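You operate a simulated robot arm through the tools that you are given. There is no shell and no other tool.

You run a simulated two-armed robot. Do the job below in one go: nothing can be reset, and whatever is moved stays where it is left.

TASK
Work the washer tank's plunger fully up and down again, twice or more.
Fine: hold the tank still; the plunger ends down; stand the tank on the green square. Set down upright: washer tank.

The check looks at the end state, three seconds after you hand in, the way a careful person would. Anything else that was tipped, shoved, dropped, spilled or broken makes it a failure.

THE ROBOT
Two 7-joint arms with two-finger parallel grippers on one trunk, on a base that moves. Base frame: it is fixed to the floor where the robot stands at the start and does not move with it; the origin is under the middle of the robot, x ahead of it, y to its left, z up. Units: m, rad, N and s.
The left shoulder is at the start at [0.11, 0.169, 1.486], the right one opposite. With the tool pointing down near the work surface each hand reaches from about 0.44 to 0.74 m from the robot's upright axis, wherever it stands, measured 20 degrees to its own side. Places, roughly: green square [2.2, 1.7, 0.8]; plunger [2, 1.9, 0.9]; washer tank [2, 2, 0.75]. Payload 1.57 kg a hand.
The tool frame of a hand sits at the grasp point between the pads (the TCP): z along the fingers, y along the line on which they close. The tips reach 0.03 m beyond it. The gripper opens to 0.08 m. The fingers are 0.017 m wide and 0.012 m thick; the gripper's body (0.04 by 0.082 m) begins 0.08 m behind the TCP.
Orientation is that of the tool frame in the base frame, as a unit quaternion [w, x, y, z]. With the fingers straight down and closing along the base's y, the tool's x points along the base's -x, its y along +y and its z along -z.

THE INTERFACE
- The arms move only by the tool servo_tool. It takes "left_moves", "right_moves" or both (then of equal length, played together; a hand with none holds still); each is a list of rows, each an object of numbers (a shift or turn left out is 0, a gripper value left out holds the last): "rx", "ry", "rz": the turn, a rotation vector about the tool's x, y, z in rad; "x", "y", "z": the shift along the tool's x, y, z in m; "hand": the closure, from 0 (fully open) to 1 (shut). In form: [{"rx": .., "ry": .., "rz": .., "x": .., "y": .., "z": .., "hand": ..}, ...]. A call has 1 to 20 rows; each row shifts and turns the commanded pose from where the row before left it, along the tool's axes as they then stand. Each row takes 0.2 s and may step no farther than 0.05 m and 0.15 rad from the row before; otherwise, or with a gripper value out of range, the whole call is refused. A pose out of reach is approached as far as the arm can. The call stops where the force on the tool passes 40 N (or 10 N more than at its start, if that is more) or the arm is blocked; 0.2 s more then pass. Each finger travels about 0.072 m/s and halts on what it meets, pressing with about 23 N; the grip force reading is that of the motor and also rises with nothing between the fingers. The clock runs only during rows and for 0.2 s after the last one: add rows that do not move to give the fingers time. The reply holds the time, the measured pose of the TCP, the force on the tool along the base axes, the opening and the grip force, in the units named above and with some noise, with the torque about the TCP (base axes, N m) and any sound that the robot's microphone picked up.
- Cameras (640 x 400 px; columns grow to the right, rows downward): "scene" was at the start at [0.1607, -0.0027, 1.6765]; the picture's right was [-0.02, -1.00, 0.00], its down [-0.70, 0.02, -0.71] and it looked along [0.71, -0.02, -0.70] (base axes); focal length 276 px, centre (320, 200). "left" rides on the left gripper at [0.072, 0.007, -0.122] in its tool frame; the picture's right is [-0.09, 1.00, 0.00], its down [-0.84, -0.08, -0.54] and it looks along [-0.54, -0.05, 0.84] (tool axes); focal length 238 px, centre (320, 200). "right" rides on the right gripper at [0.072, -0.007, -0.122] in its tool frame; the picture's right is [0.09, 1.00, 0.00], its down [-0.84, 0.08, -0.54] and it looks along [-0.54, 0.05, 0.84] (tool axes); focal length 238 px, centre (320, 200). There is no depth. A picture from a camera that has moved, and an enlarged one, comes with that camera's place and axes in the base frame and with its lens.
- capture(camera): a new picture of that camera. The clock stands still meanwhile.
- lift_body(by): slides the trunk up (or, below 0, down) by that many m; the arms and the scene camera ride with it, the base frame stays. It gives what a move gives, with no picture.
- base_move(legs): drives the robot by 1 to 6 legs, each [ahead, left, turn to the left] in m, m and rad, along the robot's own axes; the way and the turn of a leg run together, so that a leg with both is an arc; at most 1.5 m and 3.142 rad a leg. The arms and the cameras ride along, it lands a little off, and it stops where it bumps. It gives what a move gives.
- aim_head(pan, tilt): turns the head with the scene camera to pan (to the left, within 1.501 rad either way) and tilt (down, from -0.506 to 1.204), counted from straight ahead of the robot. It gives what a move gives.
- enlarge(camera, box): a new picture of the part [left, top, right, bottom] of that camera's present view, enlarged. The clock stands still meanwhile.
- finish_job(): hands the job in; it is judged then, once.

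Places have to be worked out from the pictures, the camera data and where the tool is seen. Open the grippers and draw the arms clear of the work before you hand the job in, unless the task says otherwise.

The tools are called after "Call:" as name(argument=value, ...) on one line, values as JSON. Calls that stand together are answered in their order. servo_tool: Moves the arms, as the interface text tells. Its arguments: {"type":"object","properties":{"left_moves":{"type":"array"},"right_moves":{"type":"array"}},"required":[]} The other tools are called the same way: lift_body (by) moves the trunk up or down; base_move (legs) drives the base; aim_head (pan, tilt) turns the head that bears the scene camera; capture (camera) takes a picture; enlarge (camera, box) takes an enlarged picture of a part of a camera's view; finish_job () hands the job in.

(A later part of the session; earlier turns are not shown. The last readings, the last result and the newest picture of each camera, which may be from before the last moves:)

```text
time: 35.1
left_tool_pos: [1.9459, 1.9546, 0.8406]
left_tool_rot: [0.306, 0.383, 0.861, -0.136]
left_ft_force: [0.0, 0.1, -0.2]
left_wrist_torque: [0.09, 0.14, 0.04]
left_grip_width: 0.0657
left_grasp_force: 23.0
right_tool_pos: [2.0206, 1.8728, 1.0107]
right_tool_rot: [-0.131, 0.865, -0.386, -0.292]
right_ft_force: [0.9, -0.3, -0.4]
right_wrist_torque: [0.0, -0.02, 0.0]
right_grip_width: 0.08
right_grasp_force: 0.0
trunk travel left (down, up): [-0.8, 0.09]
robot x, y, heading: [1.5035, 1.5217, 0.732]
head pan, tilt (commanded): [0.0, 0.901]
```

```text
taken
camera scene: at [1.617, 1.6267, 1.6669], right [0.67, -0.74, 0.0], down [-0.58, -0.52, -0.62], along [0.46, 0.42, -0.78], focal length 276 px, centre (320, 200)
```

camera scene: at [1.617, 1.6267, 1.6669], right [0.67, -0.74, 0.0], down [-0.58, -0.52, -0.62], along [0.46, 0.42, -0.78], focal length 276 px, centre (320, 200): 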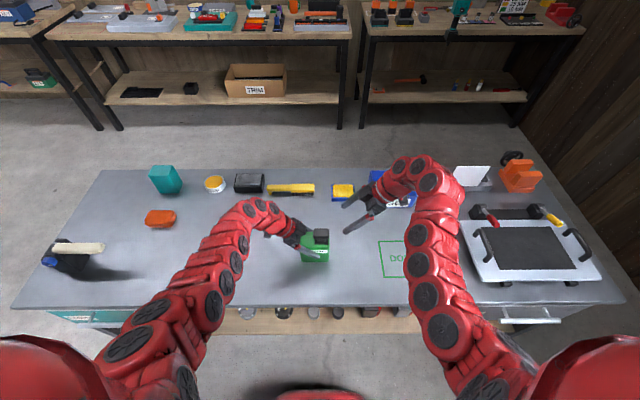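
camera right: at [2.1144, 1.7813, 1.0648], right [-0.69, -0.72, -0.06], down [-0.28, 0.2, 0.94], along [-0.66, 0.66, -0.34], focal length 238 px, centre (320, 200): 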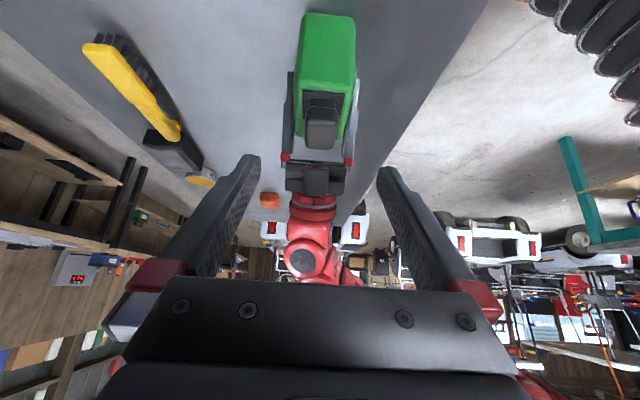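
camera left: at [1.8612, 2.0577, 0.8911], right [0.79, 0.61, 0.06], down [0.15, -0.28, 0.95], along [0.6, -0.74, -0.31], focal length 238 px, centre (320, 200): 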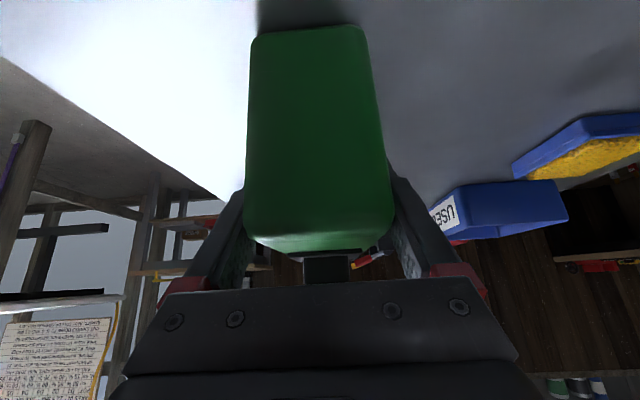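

The right hand is in place with the knob ahead between its fingers. I enlarge both views to check alignment with the knob.

Call:
enlarge(camera="right", box=[250, 60, 410, 160])

Call:
enlarge(camera="scene", box=[270, 180, 420, 280])

Call:
capture(camera="left")

```text
4.00 times, centred on (330, 110) of right
camera zoom: at [2.1144, 1.7813, 1.0648], right [-0.69, -0.72, -0.06], down [-0.28, 0.2, 0.94], along [-0.66, 0.66, -0.34], focal length 953 px, centre (280, 560)
```

zoom: 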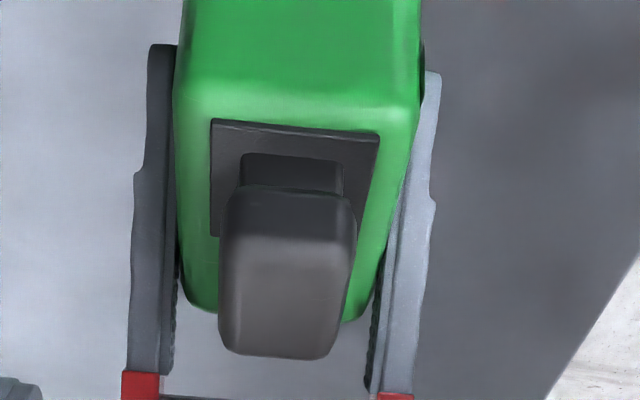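

```text
4.00 times, centred on (345, 230) of scene
camera zoom: at [1.617, 1.6267, 1.6669], right [0.67, -0.74, 0.0], down [-0.58, -0.52, -0.62], along [0.46, 0.42, -0.78], focal length 1102 px, centre (220, 80)
```

zoom: 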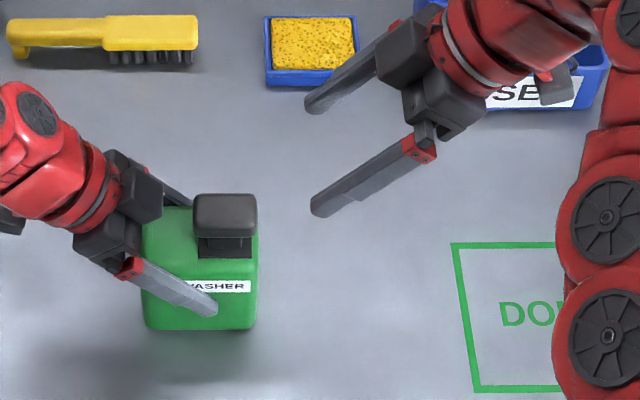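

```text
taken
camera left: at [1.8612, 2.0577, 0.8911], right [0.79, 0.61, 0.06], down [0.15, -0.28, 0.95], along [0.6, -0.74, -0.31], focal length 238 px, centre (320, 200)
```

left: 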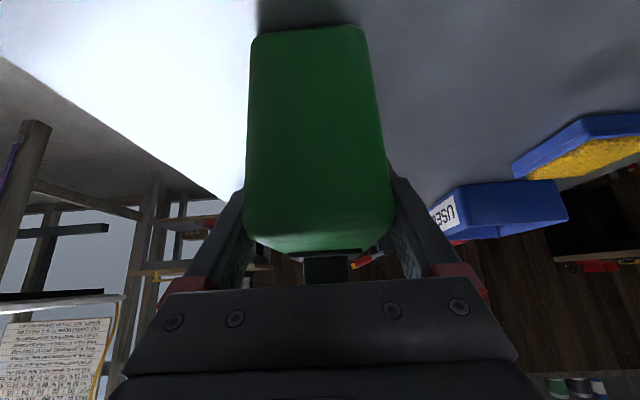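

The right view puts the knob at l-centre 0.126, f 2.756, z 0.896–0.912, in line with the fingers to within 2 mm. I slide in so the finger tips end about 8 mm above the tank top.

Call:
servo_tool(right_moves=[{"x": -0.0005, "y": -0.0003, "z": 0.0245}, {"x": -0.0005, "y": -0.0003, "z": 0.0245}, {"x": -0.0005, "y": -0.0003, "z": 0.0245}, {"x": -0.0005, "y": -0.0003, "z": 0.0245}, {"x": -0.0004, "y": -0.0003, "z": 0.0244}, {}, {}])

Call:
capture(camera="right")

Call:
enlarge(camera="scene", box=[260, 190, 400, 280])

Call:
enlarge(camera="left", box=[220, 200, 420, 320])

```text
time: 36.7
left_tool_pos: [1.948, 1.9561, 0.8406]
left_tool_rot: [0.306, 0.383, 0.861, -0.136]
left_ft_force: [-0.8, -0.5, 1.1]
left_wrist_torque: [0.0, -0.03, 0.02]
left_grip_width: 0.0658
left_grasp_force: 23.2
right_tool_pos: [1.97, 1.9336, 0.9134]
right_tool_rot: [-0.131, 0.865, -0.386, -0.292]
right_ft_force: [-0.5, 0.4, -0.3]
right_wrist_torque: [0.01, 0.01, -0.02]
right_grip_width: 0.0799
right_grasp_force: 0.1
trunk travel left (down, up): [-0.8, 0.09]
robot x, y, heading: [1.5034, 1.5266, 0.733]
head pan, tilt (commanded): [0.0, 0.901]
```

```text
taken
camera right: at [2.0637, 1.8416, 0.9679], right [-0.69, -0.72, -0.06], down [-0.28, 0.2, 0.94], along [-0.66, 0.66, -0.34], focal length 238 px, centre (320, 200)
```

right: 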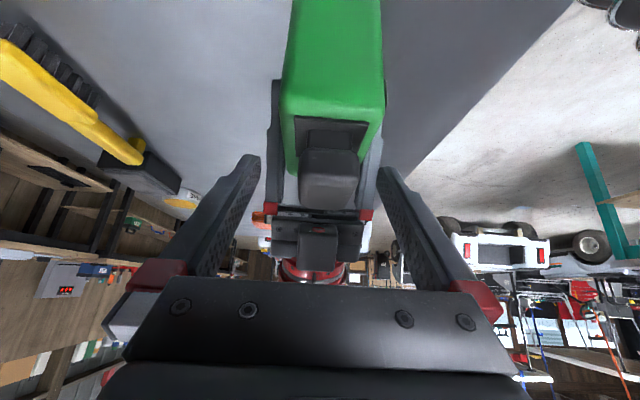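

```text
4.44 times, centred on (330, 235) of scene
camera zoom: at [1.6171, 1.6266, 1.6669], right [0.67, -0.74, 0.0], down [-0.58, -0.52, -0.62], along [0.46, 0.42, -0.78], focal length 1225 px, centre (276, 44)
```

zoom: 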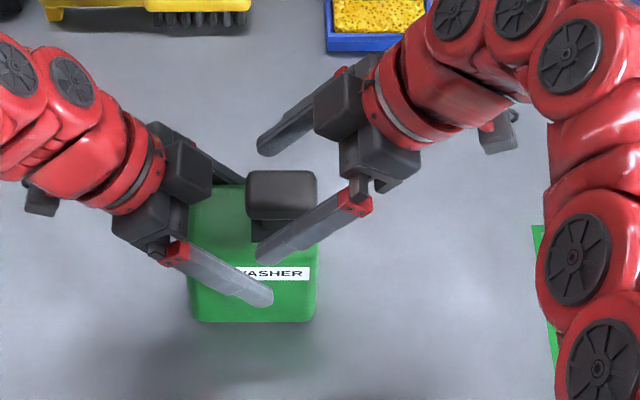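

```text
3.20 times, centred on (320, 260) of left
camera zoom: at [1.8612, 2.0577, 0.8911], right [0.79, 0.61, 0.06], down [0.15, -0.28, 0.95], along [0.6, -0.74, -0.31], focal length 763 px, centre (320, 8)
```

zoom: 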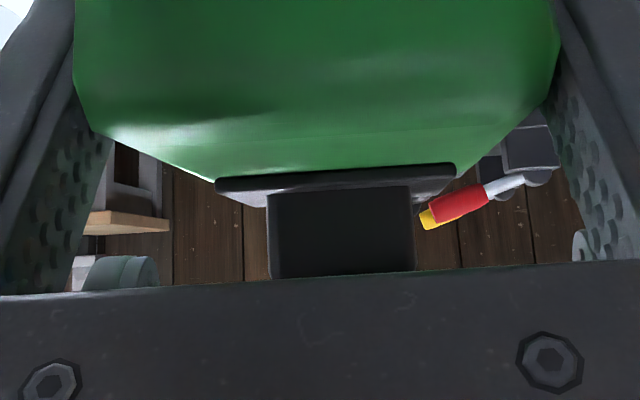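

The right fingers straddle the knob in front and behind, no contact force. I close the right gripper on it.

Call:
servo_tool(right_moves=[{"hand": 0.2}, {"hand": 0.4}, {"hand": 0.5}, {"hand": 1.0}, {}, {}, {}])

Call:
enlarge(camera="scene", box=[260, 190, 400, 280])

Call:
enlarge(camera="right", box=[220, 60, 420, 260])

```text
time: 38.3
left_tool_pos: [1.9473, 1.9572, 0.8415]
left_tool_rot: [0.306, 0.382, 0.862, -0.134]
left_ft_force: [20.5, 22.4, -9.5]
left_wrist_torque: [-0.89, 0.84, 0.19]
left_grip_width: 0.0663
left_grasp_force: 23.1
right_tool_pos: [1.9702, 1.9341, 0.9137]
right_tool_rot: [-0.128, 0.866, -0.385, -0.293]
right_ft_force: [-21.0, -22.0, 12.3]
right_wrist_torque: [-0.29, 0.68, 0.84]
right_grip_width: 0.0337
right_grasp_force: 22.5
trunk travel left (down, up): [-0.8, 0.09]
robot x, y, heading: [1.5044, 1.525, 0.728]
head pan, tilt (commanded): [0.0, 0.901]
```

```text
4.44 times, centred on (330, 235) of scene
camera zoom: at [1.6172, 1.6267, 1.667], right [0.67, -0.74, 0.0], down [-0.58, -0.52, -0.62], along [0.46, 0.42, -0.78], focal length 1225 px, centre (276, 44)
```

zoom: 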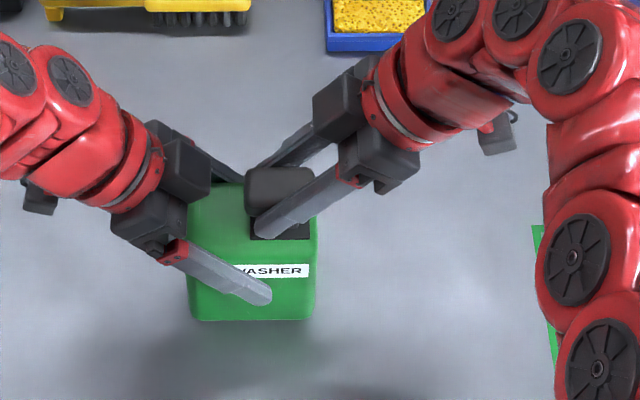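

```text
2.00 times, centred on (320, 160) of right
camera zoom: at [2.0629, 1.8416, 0.9675], right [-0.69, -0.72, -0.05], down [-0.28, 0.2, 0.94], along [-0.67, 0.66, -0.34], focal length 477 px, centre (320, 280)
```

zoom: 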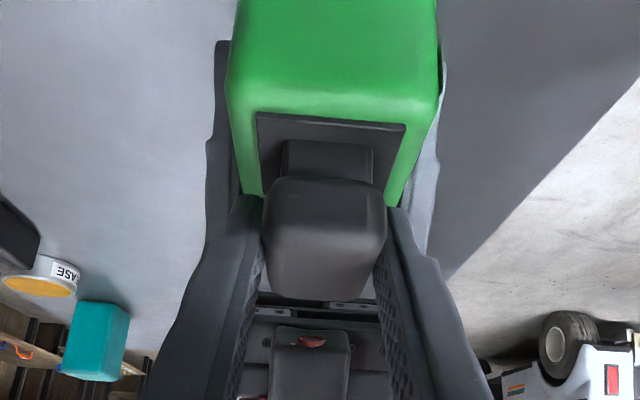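

The grip is on (width 0.034), but both hands read about ∓30 N along forward: the right hand sits slightly too far forward of the knob. I ease it back toward the robot by 2 mm to unload.

Call:
servo_tool(right_moves=[{"y": 0.001}, {"y": 0.001}, {}])

```text
time: 39.1
left_tool_pos: [1.9459, 1.9567, 0.8402]
left_tool_rot: [0.306, 0.383, 0.861, -0.136]
left_ft_force: [7.9, 14.6, -0.2]
left_wrist_torque: [-0.51, -0.15, 0.11]
left_grip_width: 0.066
left_grasp_force: 23.4
right_tool_pos: [1.9685, 1.9325, 0.9128]
right_tool_rot: [-0.13, 0.865, -0.386, -0.292]
right_ft_force: [-7.8, -13.1, 4.2]
right_wrist_torque: [-0.12, 0.48, 0.56]
right_grip_width: 0.0337
right_grasp_force: 23.4
trunk travel left (down, up): [-0.8, 0.09]
robot x, y, heading: [1.5049, 1.5201, 0.735]
head pan, tilt (commanded): [0.0, 0.901]
```

Two millimetres halved the side load to about 15 N. I back off the same again.

Call:
servo_tool(right_moves=[{"y": 0.001}, {"y": 0.001}, {}])

```text
time: 39.9
left_tool_pos: [1.9447, 1.9542, 0.8416]
left_tool_rot: [0.306, 0.383, 0.861, -0.137]
left_ft_force: [-9.7, 3.7, 10.5]
left_wrist_torque: [0.16, -0.27, -0.09]
left_grip_width: 0.066
left_grasp_force: 23.2
right_tool_pos: [1.9669, 1.9308, 0.9143]
right_tool_rot: [-0.13, 0.866, -0.387, -0.29]
right_ft_force: [7.5, -4.7, -3.2]
right_wrist_torque: [-0.33, -0.3, 0.1]
right_grip_width: 0.0337
right_grasp_force: 22.9
trunk travel left (down, up): [-0.8, 0.09]
robot x, y, heading: [1.5021, 1.5221, 0.737]
head pan, tilt (commanded): [0.0, 0.901]
```

Forward load is gone; about 9 N of sideways push between the hands remains. I ease the right hand 1 mm to the right and then begin pulling the knob straight up by 20 mm.

Call:
servo_tool(right_moves=[{"x": 0.0008, "z": -0.0006}, {"x": -0.003, "z": -0.004}, {"x": -0.003, "z": -0.004}, {"x": -0.003, "z": -0.004}, {"x": -0.003, "z": -0.004}, {}])

Call:
enlarge(camera="scene", box=[260, 190, 400, 280])

Call:
enlarge(camera="right", box=[220, 60, 420, 260])

Call:
enlarge(camera="left", box=[220, 200, 420, 320])

```text
time: 41.3
left_tool_pos: [1.9461, 1.9551, 0.8407]
left_tool_rot: [0.306, 0.383, 0.861, -0.137]
left_ft_force: [-10.0, -8.8, 5.3]
left_wrist_torque: [0.6, -0.52, -0.08]
left_grip_width: 0.066
left_grasp_force: 22.7
right_tool_pos: [1.9679, 1.9302, 0.9354]
right_tool_rot: [-0.131, 0.866, -0.386, -0.292]
right_ft_force: [10.4, 7.1, -0.8]
right_wrist_torque: [-0.29, -0.44, -0.28]
right_grip_width: 0.0338
right_grasp_force: 23.3
trunk travel left (down, up): [-0.8, 0.09]
robot x, y, heading: [1.5035, 1.5221, 0.732]
head pan, tilt (commanded): [0.0, 0.901]
```

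```text
4.44 times, centred on (330, 235) of scene
camera zoom: at [1.6172, 1.626, 1.667], right [0.67, -0.74, 0.0], down [-0.58, -0.52, -0.62], along [0.46, 0.42, -0.78], focal length 1225 px, centre (276, 44)
```

zoom: 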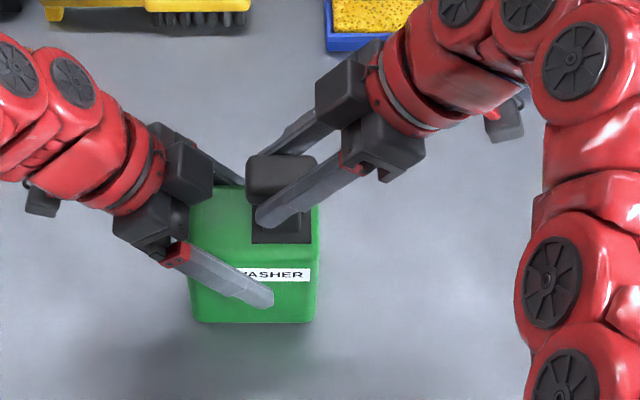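

```text
2.00 times, centred on (320, 160) of right
camera zoom: at [2.0606, 1.8375, 0.9892], right [-0.69, -0.72, -0.06], down [-0.28, 0.2, 0.94], along [-0.66, 0.67, -0.34], focal length 477 px, centre (320, 280)
```

zoom: 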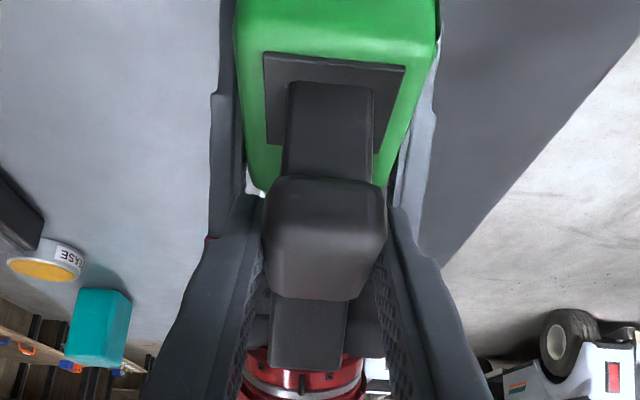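

```text
3.20 times, centred on (320, 260) of left
camera zoom: at [1.8614, 2.0566, 0.891], right [0.79, 0.61, 0.06], down [0.15, -0.28, 0.95], along [0.6, -0.74, -0.31], focal length 763 px, centre (320, 8)
```

zoom: 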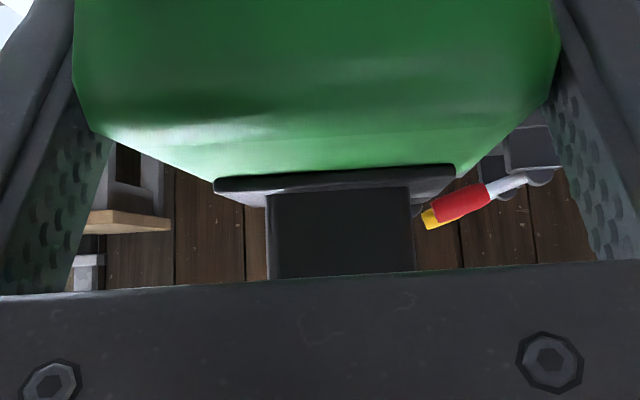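

The plunger follows: it is up 21 mm, tank unmoved, vertical force near zero, with a small ~12 N side load that I correct by 1 mm. I keep pulling up in small steps to find the top stop.

Call:
servo_tool(right_moves=[{"x": -0.0024, "y": -0.0008, "z": -0.0032}, {"x": -0.0024, "z": -0.0032}, {"x": -0.0024, "z": -0.0032}, {}])

```text
time: 42.3
left_tool_pos: [1.9454, 1.9549, 0.8407]
left_tool_rot: [0.306, 0.384, 0.86, -0.137]
left_ft_force: [-9.4, -7.8, 3.9]
left_wrist_torque: [0.21, -0.95, -0.11]
left_grip_width: 0.0659
left_grasp_force: 23.1
right_tool_pos: [1.9675, 1.931, 0.9478]
right_tool_rot: [-0.13, 0.866, -0.386, -0.291]
right_ft_force: [9.1, 5.9, -0.7]
right_wrist_torque: [0.3, 0.04, -0.22]
right_grip_width: 0.0337
right_grasp_force: 23.2
trunk travel left (down, up): [-0.8, 0.09]
robot x, y, heading: [1.502, 1.5238, 0.732]
head pan, tilt (commanded): [0.0, 0.901]
```

It is up 33 mm now with no stop reached yet. I continue in small steps.

Call:
servo_tool(right_moves=[{"x": -0.0018, "y": -0.0005, "z": -0.0024}, {"x": -0.0018, "z": -0.0024}, {"x": -0.0018, "z": -0.0024}, {}])

Call:
enlarge(camera="right", box=[220, 60, 420, 260])

```text
time: 43.3
left_tool_pos: [1.9465, 1.9562, 0.8404]
left_tool_rot: [0.307, 0.382, 0.861, -0.136]
left_ft_force: [-2.3, -2.1, 2.7]
left_wrist_torque: [0.56, 0.22, 0.13]
left_grip_width: 0.0658
left_grasp_force: 23.2
right_tool_pos: [1.9682, 1.9304, 0.9549]
right_tool_rot: [-0.129, 0.865, -0.386, -0.293]
right_ft_force: [2.4, 2.8, -1.1]
right_wrist_torque: [-0.27, -0.48, -0.26]
right_grip_width: 0.0338
right_grasp_force: 23.0
trunk travel left (down, up): [-0.8, 0.09]
robot x, y, heading: [1.5026, 1.5252, 0.738]
head pan, tilt (commanded): [0.0, 0.901]
```

```text
2.00 times, centred on (320, 160) of right
camera zoom: at [2.0609, 1.8393, 1.009], right [-0.69, -0.72, -0.05], down [-0.28, 0.2, 0.94], along [-0.67, 0.66, -0.34], focal length 477 px, centre (320, 280)
```

zoom: 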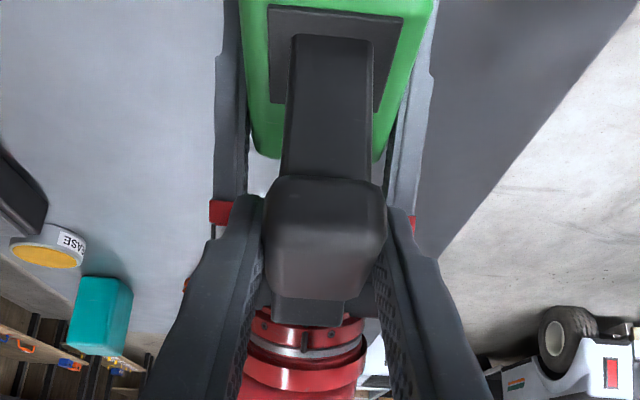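

Rise is now 40 mm with low forces and a longer stem visible. I continue.

Call:
servo_tool(right_moves=[{"x": -0.0018, "z": -0.0024}, {"x": -0.0018, "z": -0.0024}, {}])

```text
time: 44.1
left_tool_pos: [1.9471, 1.9561, 0.8409]
left_tool_rot: [0.306, 0.382, 0.861, -0.136]
left_ft_force: [3.1, -2.4, 2.2]
left_wrist_torque: [0.09, 0.32, 0.22]
left_grip_width: 0.066
left_grasp_force: 23.3
right_tool_pos: [1.9674, 1.9316, 0.9607]
right_tool_rot: [-0.129, 0.865, -0.386, -0.292]
right_ft_force: [-3.7, 1.2, -2.8]
right_wrist_torque: [-0.03, 0.06, -0.13]
right_grip_width: 0.0339
right_grasp_force: 22.9
trunk travel left (down, up): [-0.8, 0.09]
robot x, y, heading: [1.5035, 1.5235, 0.731]
head pan, tilt (commanded): [0.0, 0.901]
```

Call:
servo_tool(right_moves=[{"x": -0.0018, "z": -0.0024}, {"x": -0.0018, "z": -0.0024}, {}])

```text
time: 44.9
left_tool_pos: [1.9461, 1.9554, 0.8408]
left_tool_rot: [0.307, 0.383, 0.86, -0.138]
left_ft_force: [7.2, -3.0, 1.3]
left_wrist_torque: [0.04, 0.47, 0.06]
left_grip_width: 0.0658
left_grasp_force: 23.1
right_tool_pos: [1.969, 1.9306, 0.9671]
right_tool_rot: [-0.13, 0.866, -0.385, -0.292]
right_ft_force: [-7.7, 3.6, -0.2]
right_wrist_torque: [0.28, 0.35, -0.01]
right_grip_width: 0.0336
right_grasp_force: 22.7
trunk travel left (down, up): [-0.8, 0.09]
robot x, y, heading: [1.4995, 1.5256, 0.732]
head pan, tilt (commanded): [0.0, 0.901]
```

At 53 mm rise there is still no vertical stop, only an 8 N sideways drift load. I correct 1 mm to the left while continuing up.

Call:
servo_tool(right_moves=[{"x": -0.0026, "z": -0.0018}, {"x": -0.0018, "z": -0.0024}, {}])

Call:
enlarge(camera="scene", box=[260, 190, 400, 280])

Call:
enlarge(camera="right", box=[220, 0, 420, 200])

```text
time: 45.7
left_tool_pos: [1.9454, 1.9546, 0.8417]
left_tool_rot: [0.306, 0.383, 0.861, -0.137]
left_ft_force: [0.3, -5.8, 2.8]
left_wrist_torque: [0.54, -0.3, -0.12]
left_grip_width: 0.0657
left_grasp_force: 22.9
right_tool_pos: [1.9681, 1.93, 0.9723]
right_tool_rot: [-0.13, 0.866, -0.386, -0.291]
right_ft_force: [-0.3, 6.5, -1.7]
right_wrist_torque: [0.11, 0.22, -0.02]
right_grip_width: 0.0335
right_grasp_force: 22.5
trunk travel left (down, up): [-0.8, 0.09]
robot x, y, heading: [1.4987, 1.5236, 0.733]
head pan, tilt (commanded): [0.0, 0.901]
```

```text
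4.44 times, centred on (330, 235) of scene
camera zoom: at [1.6174, 1.6266, 1.6669], right [0.67, -0.74, 0.0], down [-0.58, -0.52, -0.62], along [0.46, 0.42, -0.78], focal length 1225 px, centre (276, 44)
```

zoom: 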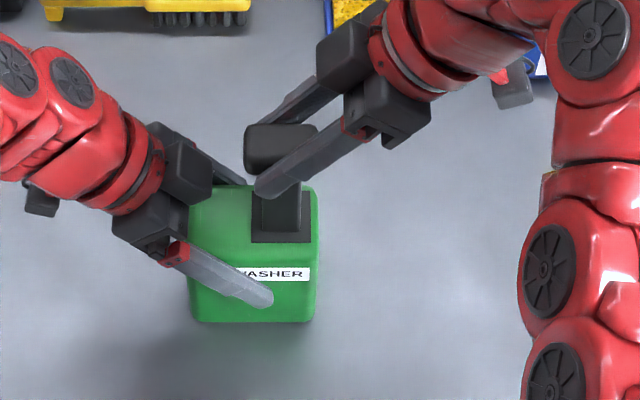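

```text
2.00 times, centred on (320, 100) of right
camera zoom: at [2.061, 1.8385, 1.0273], right [-0.69, -0.72, -0.06], down [-0.28, 0.2, 0.94], along [-0.66, 0.66, -0.34], focal length 477 px, centre (320, 400)
```

zoom: 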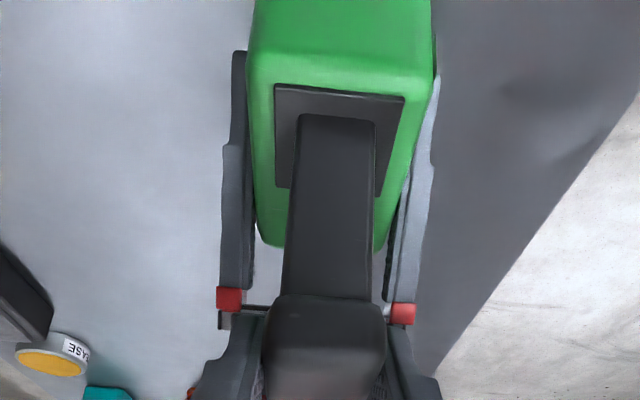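

The stem is now clearly extended (58 mm) and straight, with the tank still. I keep going up in small steps toward the stop.

Call:
servo_tool(right_moves=[{"x": -0.0018, "y": -0.0003, "z": -0.0024}, {"x": -0.0018, "z": -0.0024}, {"x": -0.0018, "z": -0.0024}, {}])

```text
time: 46.7
left_tool_pos: [1.9465, 1.957, 0.8416]
left_tool_rot: [0.306, 0.382, 0.861, -0.135]
left_ft_force: [-4.7, -1.6, 13.4]
left_wrist_torque: [-0.05, -0.62, -0.02]
left_grip_width: 0.066
left_grasp_force: 23.5
right_tool_pos: [1.9678, 1.9314, 0.9812]
right_tool_rot: [-0.129, 0.866, -0.386, -0.291]
right_ft_force: [4.6, 2.7, -16.1]
right_wrist_torque: [-0.1, -0.38, -0.15]
right_grip_width: 0.0338
right_grasp_force: 22.7
trunk travel left (down, up): [-0.8, 0.09]
robot x, y, heading: [1.5033, 1.5235, 0.733]
head pan, tilt (commanded): [0.0, 0.901]
```

A −16 N vertical pull appears at a rise of about 67 mm, which looks like the top stop. I confirm with one more 1.5 mm.

Call:
servo_tool(right_moves=[{"x": -0.0009, "z": -0.0012}, {}])

Call:
enlarge(camera="scene", box=[260, 190, 400, 280])

Call:
enlarge(camera="right", box=[220, 0, 420, 200])

```text
time: 47.3
left_tool_pos: [1.9458, 1.956, 0.8412]
left_tool_rot: [0.306, 0.383, 0.861, -0.136]
left_ft_force: [-3.4, -1.7, 13.5]
left_wrist_torque: [0.02, -0.54, -0.08]
left_grip_width: 0.0658
left_grasp_force: 23.2
right_tool_pos: [1.9676, 1.9317, 0.9834]
right_tool_rot: [-0.129, 0.866, -0.386, -0.292]
right_ft_force: [3.8, 1.5, -15.7]
right_wrist_torque: [-0.17, -0.35, -0.06]
right_grip_width: 0.0336
right_grasp_force: 22.5
trunk travel left (down, up): [-0.8, 0.09]
robot x, y, heading: [1.5005, 1.5237, 0.73]
head pan, tilt (commanded): [0.0, 0.901]
```

```text
4.44 times, centred on (330, 235) of scene
camera zoom: at [1.6175, 1.6268, 1.6669], right [0.67, -0.74, 0.0], down [-0.58, -0.52, -0.62], along [0.46, 0.42, -0.78], focal length 1225 px, centre (276, 44)
```

zoom: 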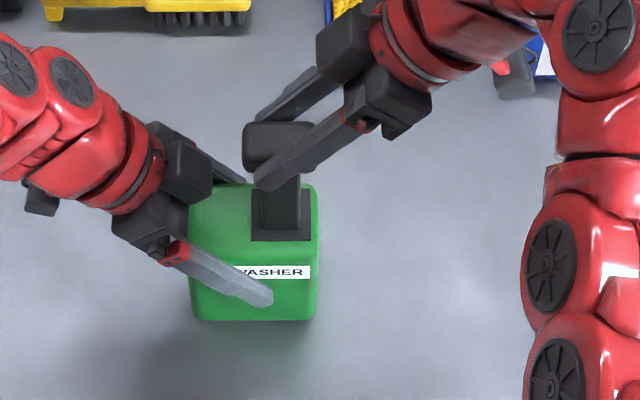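

```text
2.00 times, centred on (320, 100) of right
camera zoom: at [2.061, 1.8391, 1.037], right [-0.69, -0.72, -0.05], down [-0.28, 0.2, 0.94], along [-0.66, 0.66, -0.34], focal length 477 px, centre (320, 400)
```

zoom: 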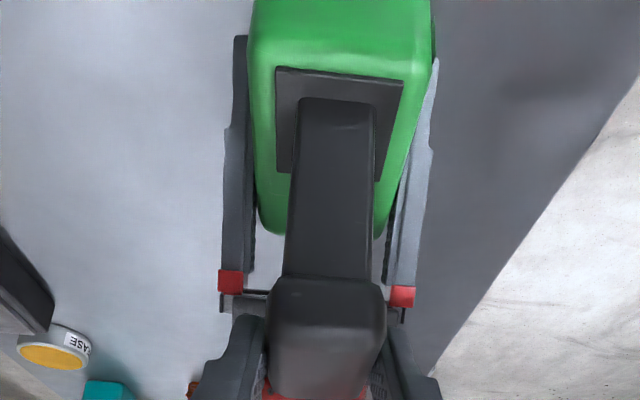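

The load stayed at 16 N while the knob shifted ~5 mm within the right fingers (its image moved 9 px): so the plunger is against its top stop at ≈64 mm stroke and the grip slipped slightly; tank held. Now I push it down 50 mm.

Call:
servo_tool(right_moves=[{"x": 0.003, "z": 0.004}, {"x": 0.003, "z": 0.004}, {"x": 0.003, "z": 0.004}, {"x": 0.003, "z": 0.004}, {"x": 0.003, "z": 0.004}, {"x": 0.003, "z": 0.004}, {"x": 0.003, "z": 0.004}, {"x": 0.003, "z": 0.004}, {"x": 0.003, "z": 0.004}, {"x": 0.003, "z": 0.004}, {}])

Call:
enlarge(camera="right", box=[220, 0, 420, 200])

```text
time: 49.7
left_tool_pos: [1.9467, 1.9569, 0.84]
left_tool_rot: [0.307, 0.381, 0.862, -0.135]
left_ft_force: [-1.0, 4.9, -4.3]
left_wrist_torque: [-0.27, -0.02, 0.02]
left_grip_width: 0.0661
left_grasp_force: 23.3
right_tool_pos: [1.9682, 1.9311, 0.9335]
right_tool_rot: [-0.13, 0.865, -0.387, -0.291]
right_ft_force: [0.9, -4.3, 4.7]
right_wrist_torque: [-0.02, 0.04, 0.07]
right_grip_width: 0.0337
right_grasp_force: 22.6
trunk travel left (down, up): [-0.8, 0.09]
robot x, y, heading: [1.5023, 1.5253, 0.735]
head pan, tilt (commanded): [0.0, 0.901]
```

```text
2.00 times, centred on (320, 100) of right
camera zoom: at [2.0614, 1.8394, 0.9876], right [-0.69, -0.72, -0.06], down [-0.28, 0.2, 0.94], along [-0.66, 0.66, -0.34], focal length 477 px, centre (320, 400)
```

zoom: 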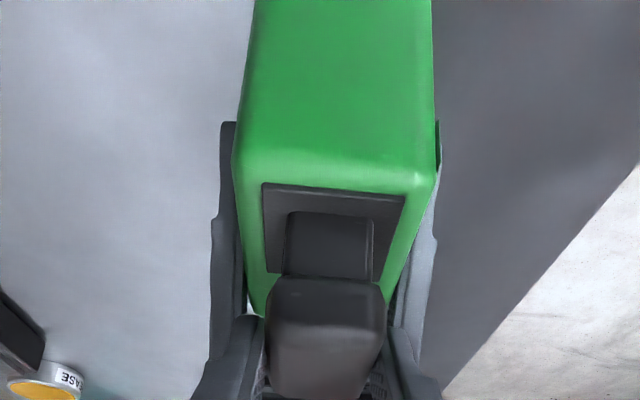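

The plunger is following down; about 14 mm remain. I push on in smaller steps to its bottom stop.

Call:
servo_tool(right_moves=[{"x": 0.0024, "z": 0.0032}, {"x": 0.0024, "z": 0.0032}, {"x": 0.0024, "z": 0.0032}, {"x": 0.0018, "z": 0.0024}, {}])

Call:
enlarge(camera="right", box=[220, 60, 420, 260])

Call:
enlarge(camera="scene", box=[260, 190, 400, 280])

```text
time: 50.9
left_tool_pos: [1.9463, 1.9565, 0.8421]
left_tool_rot: [0.307, 0.383, 0.86, -0.135]
left_ft_force: [6.5, 13.3, -1.1]
left_wrist_torque: [0.04, 0.87, -0.23]
left_grip_width: 0.0658
left_grasp_force: 22.9
right_tool_pos: [1.9672, 1.9324, 0.9176]
right_tool_rot: [-0.13, 0.866, -0.385, -0.291]
right_ft_force: [-6.0, -10.9, 15.9]
right_wrist_torque: [0.03, 0.34, 0.37]
right_grip_width: 0.0339
right_grasp_force: 23.2
trunk travel left (down, up): [-0.8, 0.09]
robot x, y, heading: [1.5015, 1.5246, 0.733]
head pan, tilt (commanded): [0.0, 0.901]
```

```text
2.00 times, centred on (320, 160) of right
camera zoom: at [2.0607, 1.8403, 0.9723], right [-0.69, -0.72, -0.05], down [-0.28, 0.2, 0.94], along [-0.67, 0.66, -0.34], focal length 477 px, centre (320, 280)
```

zoom: 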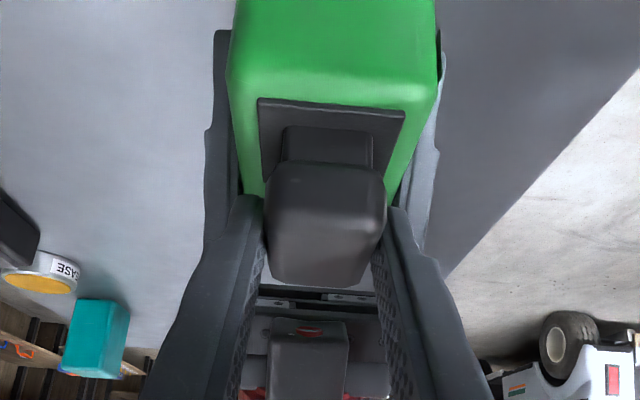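

```text
4.44 times, centred on (330, 235) of scene
camera zoom: at [1.616, 1.6262, 1.6672], right [0.67, -0.74, 0.0], down [-0.58, -0.52, -0.62], along [0.46, 0.42, -0.78], focal length 1225 px, centre (276, 44)
```

zoom: 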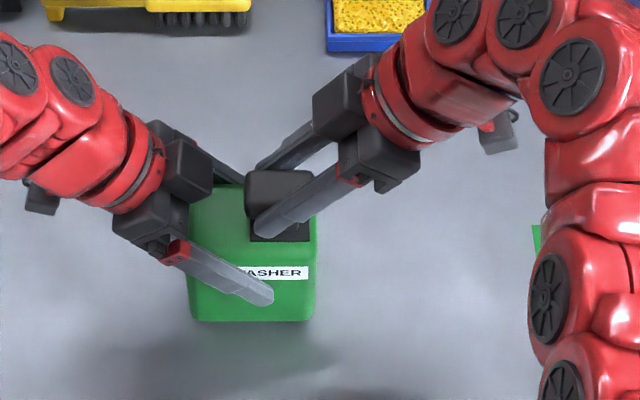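

A +16 N push at z=0.918 with the knob beginning to shift back in the fingers shows the bottom stop. I press 2 mm more to confirm and re-seat the grip.

Call:
servo_tool(right_moves=[{"x": 0.0009, "y": 0.0006, "z": 0.0012}, {"x": 0.0009, "y": 0.0006, "z": 0.0012}, {}])

Call:
enlarge(camera="right", box=[220, 60, 420, 260])

```text
time: 51.7
left_tool_pos: [1.9464, 1.9556, 0.8426]
left_tool_rot: [0.307, 0.383, 0.86, -0.137]
left_ft_force: [4.7, 8.7, 9.3]
left_wrist_torque: [0.39, 0.32, -0.27]
left_grip_width: 0.0662
left_grasp_force: 23.4
right_tool_pos: [1.9669, 1.9318, 0.9176]
right_tool_rot: [-0.131, 0.865, -0.386, -0.291]
right_ft_force: [1.0, 0.6, 15.7]
right_wrist_torque: [0.17, 0.25, 0.11]
right_grip_width: 0.0336
right_grasp_force: 22.7
trunk travel left (down, up): [-0.8, 0.09]
robot x, y, heading: [1.5016, 1.5241, 0.735]
head pan, tilt (commanded): [0.0, 0.901]
```

```text
2.00 times, centred on (320, 160) of right
camera zoom: at [2.0597, 1.8392, 0.9706], right [-0.69, -0.72, -0.06], down [-0.29, 0.2, 0.94], along [-0.66, 0.67, -0.34], focal length 477 px, centre (320, 280)
```

zoom: 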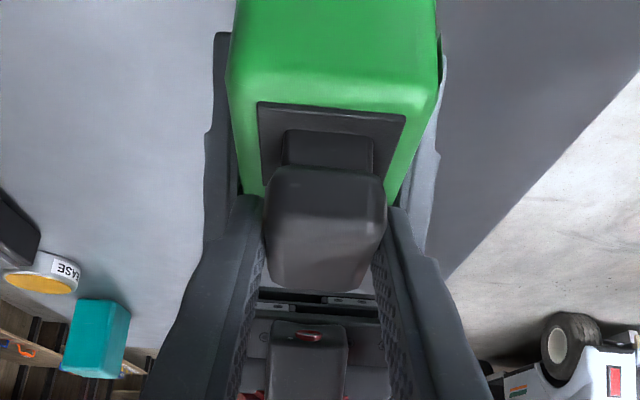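

The plunger is fully down again (stem length matches the start). Second stroke: I pull up 64 mm.

Call:
servo_tool(right_moves=[{"x": -0.003, "z": -0.004}, {"x": -0.003, "z": -0.004}, {"x": -0.003, "z": -0.004}, {"x": -0.003, "z": -0.004}, {"x": -0.003, "z": -0.004}, {"x": -0.003, "z": -0.004}, {"x": -0.003, "z": -0.004}, {"x": -0.003, "z": -0.004}, {"x": -0.003, "z": -0.004}, {"x": -0.003, "z": -0.004}, {"x": -0.003, "z": -0.004}, {"x": -0.003, "z": -0.004}, {"x": -0.0024, "z": -0.0032}, {}])

Call:
enlarge(camera="right", box=[220, 0, 420, 200])

```text
time: 54.7
left_tool_pos: [1.9474, 1.9568, 0.8405]
left_tool_rot: [0.307, 0.383, 0.86, -0.136]
left_ft_force: [-3.1, -10.3, 15.4]
left_wrist_torque: [0.49, -0.51, 0.29]
left_grip_width: 0.0664
left_grasp_force: 23.0
right_tool_pos: [1.9646, 1.9302, 0.9781]
right_tool_rot: [-0.129, 0.865, -0.387, -0.291]
right_ft_force: [4.3, 9.4, -16.8]
right_wrist_torque: [0.23, -0.43, -0.58]
right_grip_width: 0.0337
right_grasp_force: 23.4
trunk travel left (down, up): [-0.8, 0.09]
robot x, y, heading: [1.5019, 1.519, 0.733]
head pan, tilt (commanded): [0.0, 0.901]
```

```text
2.00 times, centred on (320, 100) of right
camera zoom: at [2.0597, 1.8385, 1.033], right [-0.69, -0.72, -0.05], down [-0.28, 0.2, 0.94], along [-0.66, 0.66, -0.34], focal length 477 px, centre (320, 400)
```

zoom: 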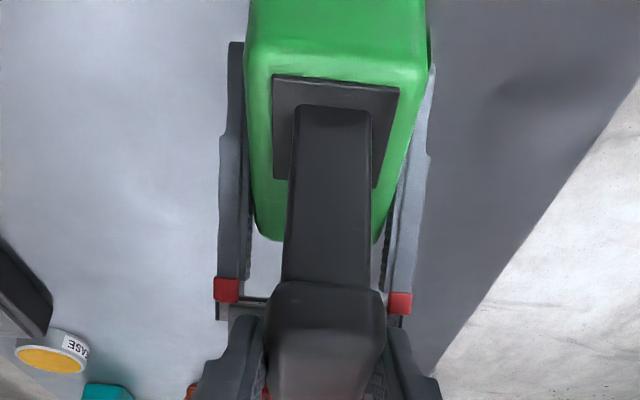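

A −17 N pull and the knob slipping a little in the fingers at z=0.978 show the top stop again, with the same visible stem length as before. I push it down again.

Call:
servo_tool(right_moves=[{"x": 0.003, "y": -0.0005, "z": 0.004}, {"x": 0.003, "y": -0.0005, "z": 0.004}, {"x": 0.003, "z": 0.004}, {"x": 0.003, "z": 0.004}, {"x": 0.003, "z": 0.004}, {"x": 0.003, "z": 0.004}, {"x": 0.003, "z": 0.004}, {"x": 0.003, "z": 0.004}, {"x": 0.003, "z": 0.004}, {"x": 0.003, "z": 0.004}, {}])

Call:
enlarge(camera="scene", box=[260, 190, 400, 280])

```text
time: 57.1
left_tool_pos: [1.9471, 1.9564, 0.8416]
left_tool_rot: [0.306, 0.382, 0.861, -0.136]
left_ft_force: [5.9, 8.3, -5.0]
left_wrist_torque: [-0.82, 0.26, 0.08]
left_grip_width: 0.0659
left_grasp_force: 23.0
right_tool_pos: [1.9679, 1.932, 0.928]
right_tool_rot: [-0.129, 0.866, -0.386, -0.292]
right_ft_force: [-6.7, -8.6, 4.0]
right_wrist_torque: [0.17, 0.45, 0.25]
right_grip_width: 0.0335
right_grasp_force: 22.9
trunk travel left (down, up): [-0.8, 0.09]
robot x, y, heading: [1.5048, 1.524, 0.731]
head pan, tilt (commanded): [0.0, 0.901]
```

```text
4.44 times, centred on (330, 235) of scene
camera zoom: at [1.6175, 1.6268, 1.6669], right [0.67, -0.74, 0.0], down [-0.58, -0.52, -0.62], along [0.46, 0.42, -0.78], focal length 1225 px, centre (276, 44)
```

zoom: 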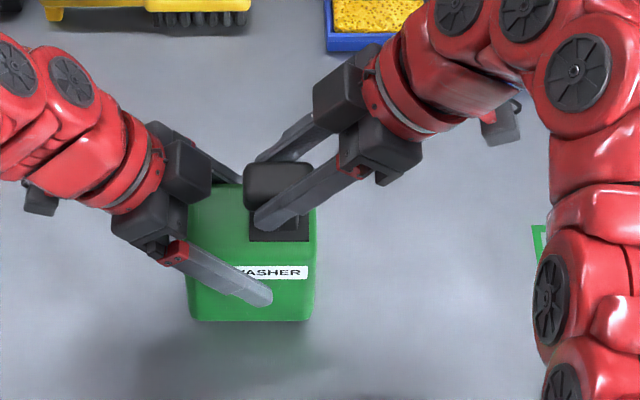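

The tank has not moved; about 10 mm of the down-stroke remain. I push on to the bottom stop, trimming the small forward load.

Call:
servo_tool(right_moves=[{"x": 0.0024, "y": 0.0007, "z": 0.0032}, {"x": 0.0024, "y": 0.0006, "z": 0.0032}, {"x": 0.0018, "z": 0.0024}, {"x": 0.0018, "z": 0.0024}, {}])

Call:
enlarge(camera="right", box=[220, 60, 420, 260])

```text
time: 58.3
left_tool_pos: [1.946, 1.9563, 0.8402]
left_tool_rot: [0.306, 0.382, 0.861, -0.137]
left_ft_force: [-0.4, 6.1, -11.3]
left_wrist_torque: [0.2, -0.03, 0.09]
left_grip_width: 0.066
left_grasp_force: 22.4
right_tool_pos: [1.9669, 1.9332, 0.9156]
right_tool_rot: [-0.131, 0.866, -0.385, -0.291]
right_ft_force: [-0.8, -3.4, 17.9]
right_wrist_torque: [-0.04, 0.15, 0.11]
right_grip_width: 0.0338
right_grasp_force: 23.5
trunk travel left (down, up): [-0.8, 0.09]
robot x, y, heading: [1.5027, 1.5262, 0.734]
head pan, tilt (commanded): [0.0, 0.901]
```

```text
2.00 times, centred on (320, 160) of right
camera zoom: at [2.0597, 1.8396, 0.9696], right [-0.69, -0.72, -0.06], down [-0.28, 0.2, 0.94], along [-0.66, 0.67, -0.34], focal length 477 px, centre (320, 280)
```

zoom: 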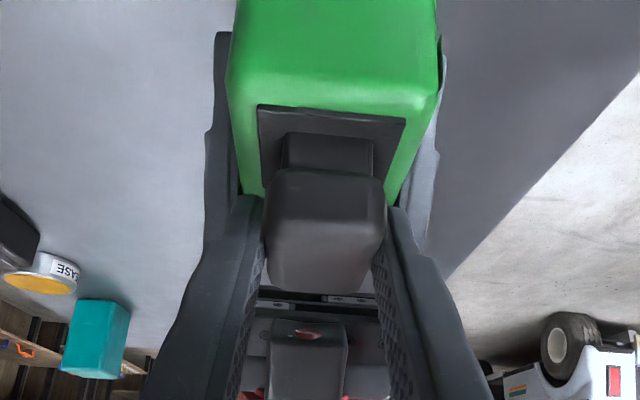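

The second full stroke is done (bottom stop, +18 N, stem length as at the start). I do a third stroke for certainty, pulling up to the top stop.

Call:
servo_tool(right_moves=[{"x": -0.003, "z": -0.004}, {"x": -0.003, "z": -0.004}, {"x": -0.003, "z": -0.004}, {"x": -0.003, "z": -0.004}, {"x": -0.003, "z": -0.004}, {"x": -0.003, "z": -0.004}, {"x": -0.003, "z": -0.004}, {"x": -0.003, "z": -0.004}, {"x": -0.003, "z": -0.004}, {"x": -0.003, "z": -0.004}, {"x": -0.003, "z": -0.004}, {"x": -0.003, "z": -0.004}, {"x": -0.0024, "z": -0.0032}, {"x": -0.0012, "z": -0.0016}, {}])

Call:
enlarge(camera="right", box=[220, 0, 420, 200])

Call:
enlarge(camera="scene", box=[260, 190, 400, 280])

```text
time: 61.5
left_tool_pos: [1.9471, 1.9552, 0.8404]
left_tool_rot: [0.307, 0.383, 0.861, -0.137]
left_ft_force: [-8.8, -7.3, 14.1]
left_wrist_torque: [0.39, -0.99, 0.32]
left_grip_width: 0.0663
left_grasp_force: 22.4
right_tool_pos: [1.9657, 1.9304, 0.9806]
right_tool_rot: [-0.129, 0.866, -0.386, -0.291]
right_ft_force: [9.1, 6.9, -18.0]
right_wrist_torque: [0.15, -0.57, -0.59]
right_grip_width: 0.0339
right_grasp_force: 23.1
trunk travel left (down, up): [-0.8, 0.09]
robot x, y, heading: [1.5016, 1.5241, 0.734]
head pan, tilt (commanded): [0.0, 0.901]
```

```text
2.00 times, centred on (320, 100) of right
camera zoom: at [2.0593, 1.8392, 1.034], right [-0.69, -0.72, -0.05], down [-0.28, 0.2, 0.94], along [-0.66, 0.66, -0.34], focal length 477 px, centre (320, 400)
```

zoom: 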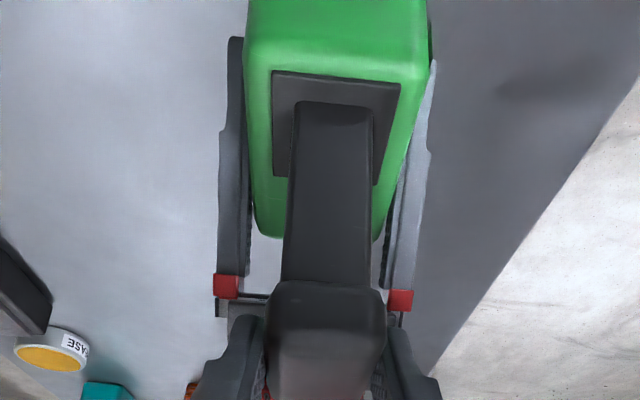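

```text
4.44 times, centred on (330, 235) of scene
camera zoom: at [1.6175, 1.6268, 1.6669], right [0.67, -0.74, 0.0], down [-0.58, -0.52, -0.62], along [0.46, 0.42, -0.78], focal length 1225 px, centre (276, 44)
```

zoom: 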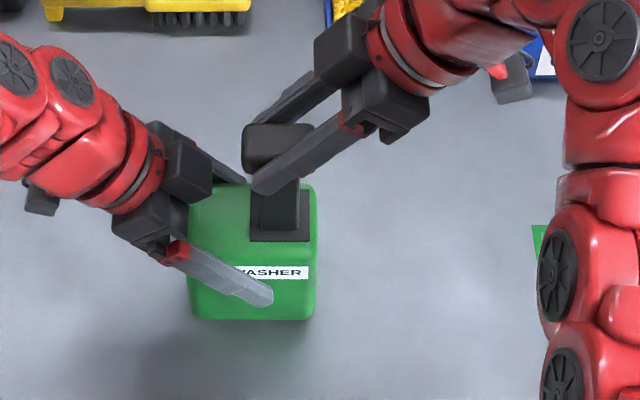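

Top stop reached a third time (−18 N, knob at the same extended height, tank still). Now I push it fully down again.

Call:
servo_tool(right_moves=[{"x": 0.003, "y": -0.0005, "z": 0.004}, {"x": 0.003, "y": -0.0005, "z": 0.004}, {"x": 0.003, "z": 0.004}, {"x": 0.003, "z": 0.004}, {"x": 0.003, "z": 0.004}, {"x": 0.003, "z": 0.004}, {"x": 0.003, "z": 0.004}, {"x": 0.003, "z": 0.004}, {"x": 0.003, "z": 0.004}, {"x": 0.003, "z": 0.004}, {"x": 0.0024, "y": 0.0005, "z": 0.0032}, {"x": 0.0024, "y": 0.0005, "z": 0.0032}, {"x": 0.0024, "z": 0.0032}, {"x": 0.0018, "z": 0.0024}, {"x": 0.0012, "z": 0.0016}, {}])

Call:
enlarge(camera="right", box=[220, 60, 420, 260])

Call:
enlarge(camera="scene", box=[260, 190, 400, 280])

```text
time: 64.9
left_tool_pos: [1.9457, 1.9559, 0.8408]
left_tool_rot: [0.306, 0.383, 0.861, -0.136]
left_ft_force: [-5.8, -1.8, -9.4]
left_wrist_torque: [0.37, -0.22, -0.17]
left_grip_width: 0.0658
left_grasp_force: 23.0
right_tool_pos: [1.9667, 1.933, 0.9156]
right_tool_rot: [-0.13, 0.866, -0.385, -0.291]
right_ft_force: [5.9, 3.9, 18.4]
right_wrist_torque: [0.11, 0.03, 0.07]
right_grip_width: 0.0337
right_grasp_force: 23.3
trunk travel left (down, up): [-0.8, 0.09]
robot x, y, heading: [1.5054, 1.5265, 0.733]
head pan, tilt (commanded): [0.0, 0.901]
```

```text
2.00 times, centred on (320, 160) of right
camera zoom: at [2.0597, 1.84, 0.969], right [-0.69, -0.72, -0.06], down [-0.28, 0.2, 0.94], along [-0.66, 0.67, -0.34], focal length 477 px, centre (320, 280)
```

zoom: 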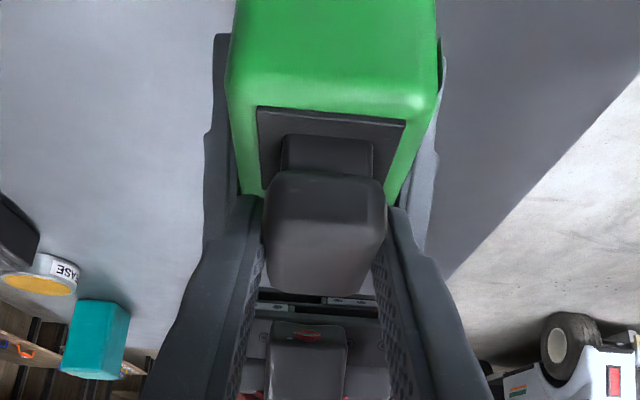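

```text
4.44 times, centred on (330, 235) of scene
camera zoom: at [1.6169, 1.6266, 1.667], right [0.67, -0.74, 0.0], down [-0.58, -0.52, -0.62], along [0.46, 0.42, -0.78], focal length 1225 px, centre (276, 44)
```

zoom: 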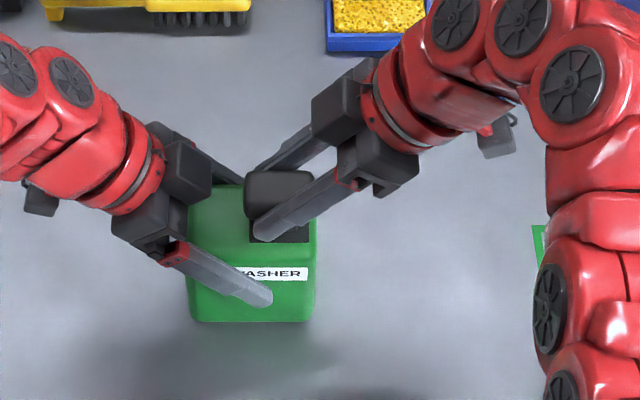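

The plunger is fully down after three strokes. I unload the right hand by 2 mm, open it, and withdraw it along its axis up to the right.

Call:
servo_tool(right_moves=[{"x": -0.0012, "z": -0.0016}, {"hand": 0.4}, {"hand": 0}, {"hand": 0}, {"hand": 0}, {"hand": 0}])

Call:
enlarge(camera="right", box=[220, 60, 420, 260])

```text
time: 66.3
left_tool_pos: [1.9463, 1.9565, 0.8406]
left_tool_rot: [0.307, 0.382, 0.861, -0.136]
left_ft_force: [0.2, 0.3, 0.0]
left_wrist_torque: [0.04, 0.12, -0.01]
left_grip_width: 0.0657
left_grasp_force: 23.1
right_tool_pos: [1.9666, 1.9326, 0.9161]
right_tool_rot: [-0.13, 0.866, -0.386, -0.291]
right_ft_force: [0.7, -1.0, -0.3]
right_wrist_torque: [0.01, -0.01, -0.01]
right_grip_width: 0.0799
right_grasp_force: 0.0
trunk travel left (down, up): [-0.8, 0.09]
robot x, y, heading: [1.502, 1.5211, 0.734]
head pan, tilt (commanded): [0.0, 0.901]
```

```text
2.00 times, centred on (320, 160) of right
camera zoom: at [2.0599, 1.8395, 0.9707], right [-0.69, -0.72, -0.06], down [-0.28, 0.2, 0.94], along [-0.66, 0.66, -0.34], focal length 477 px, centre (320, 280)
```

zoom: 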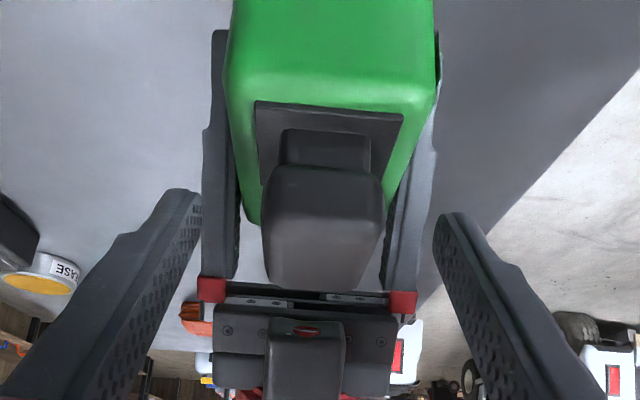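

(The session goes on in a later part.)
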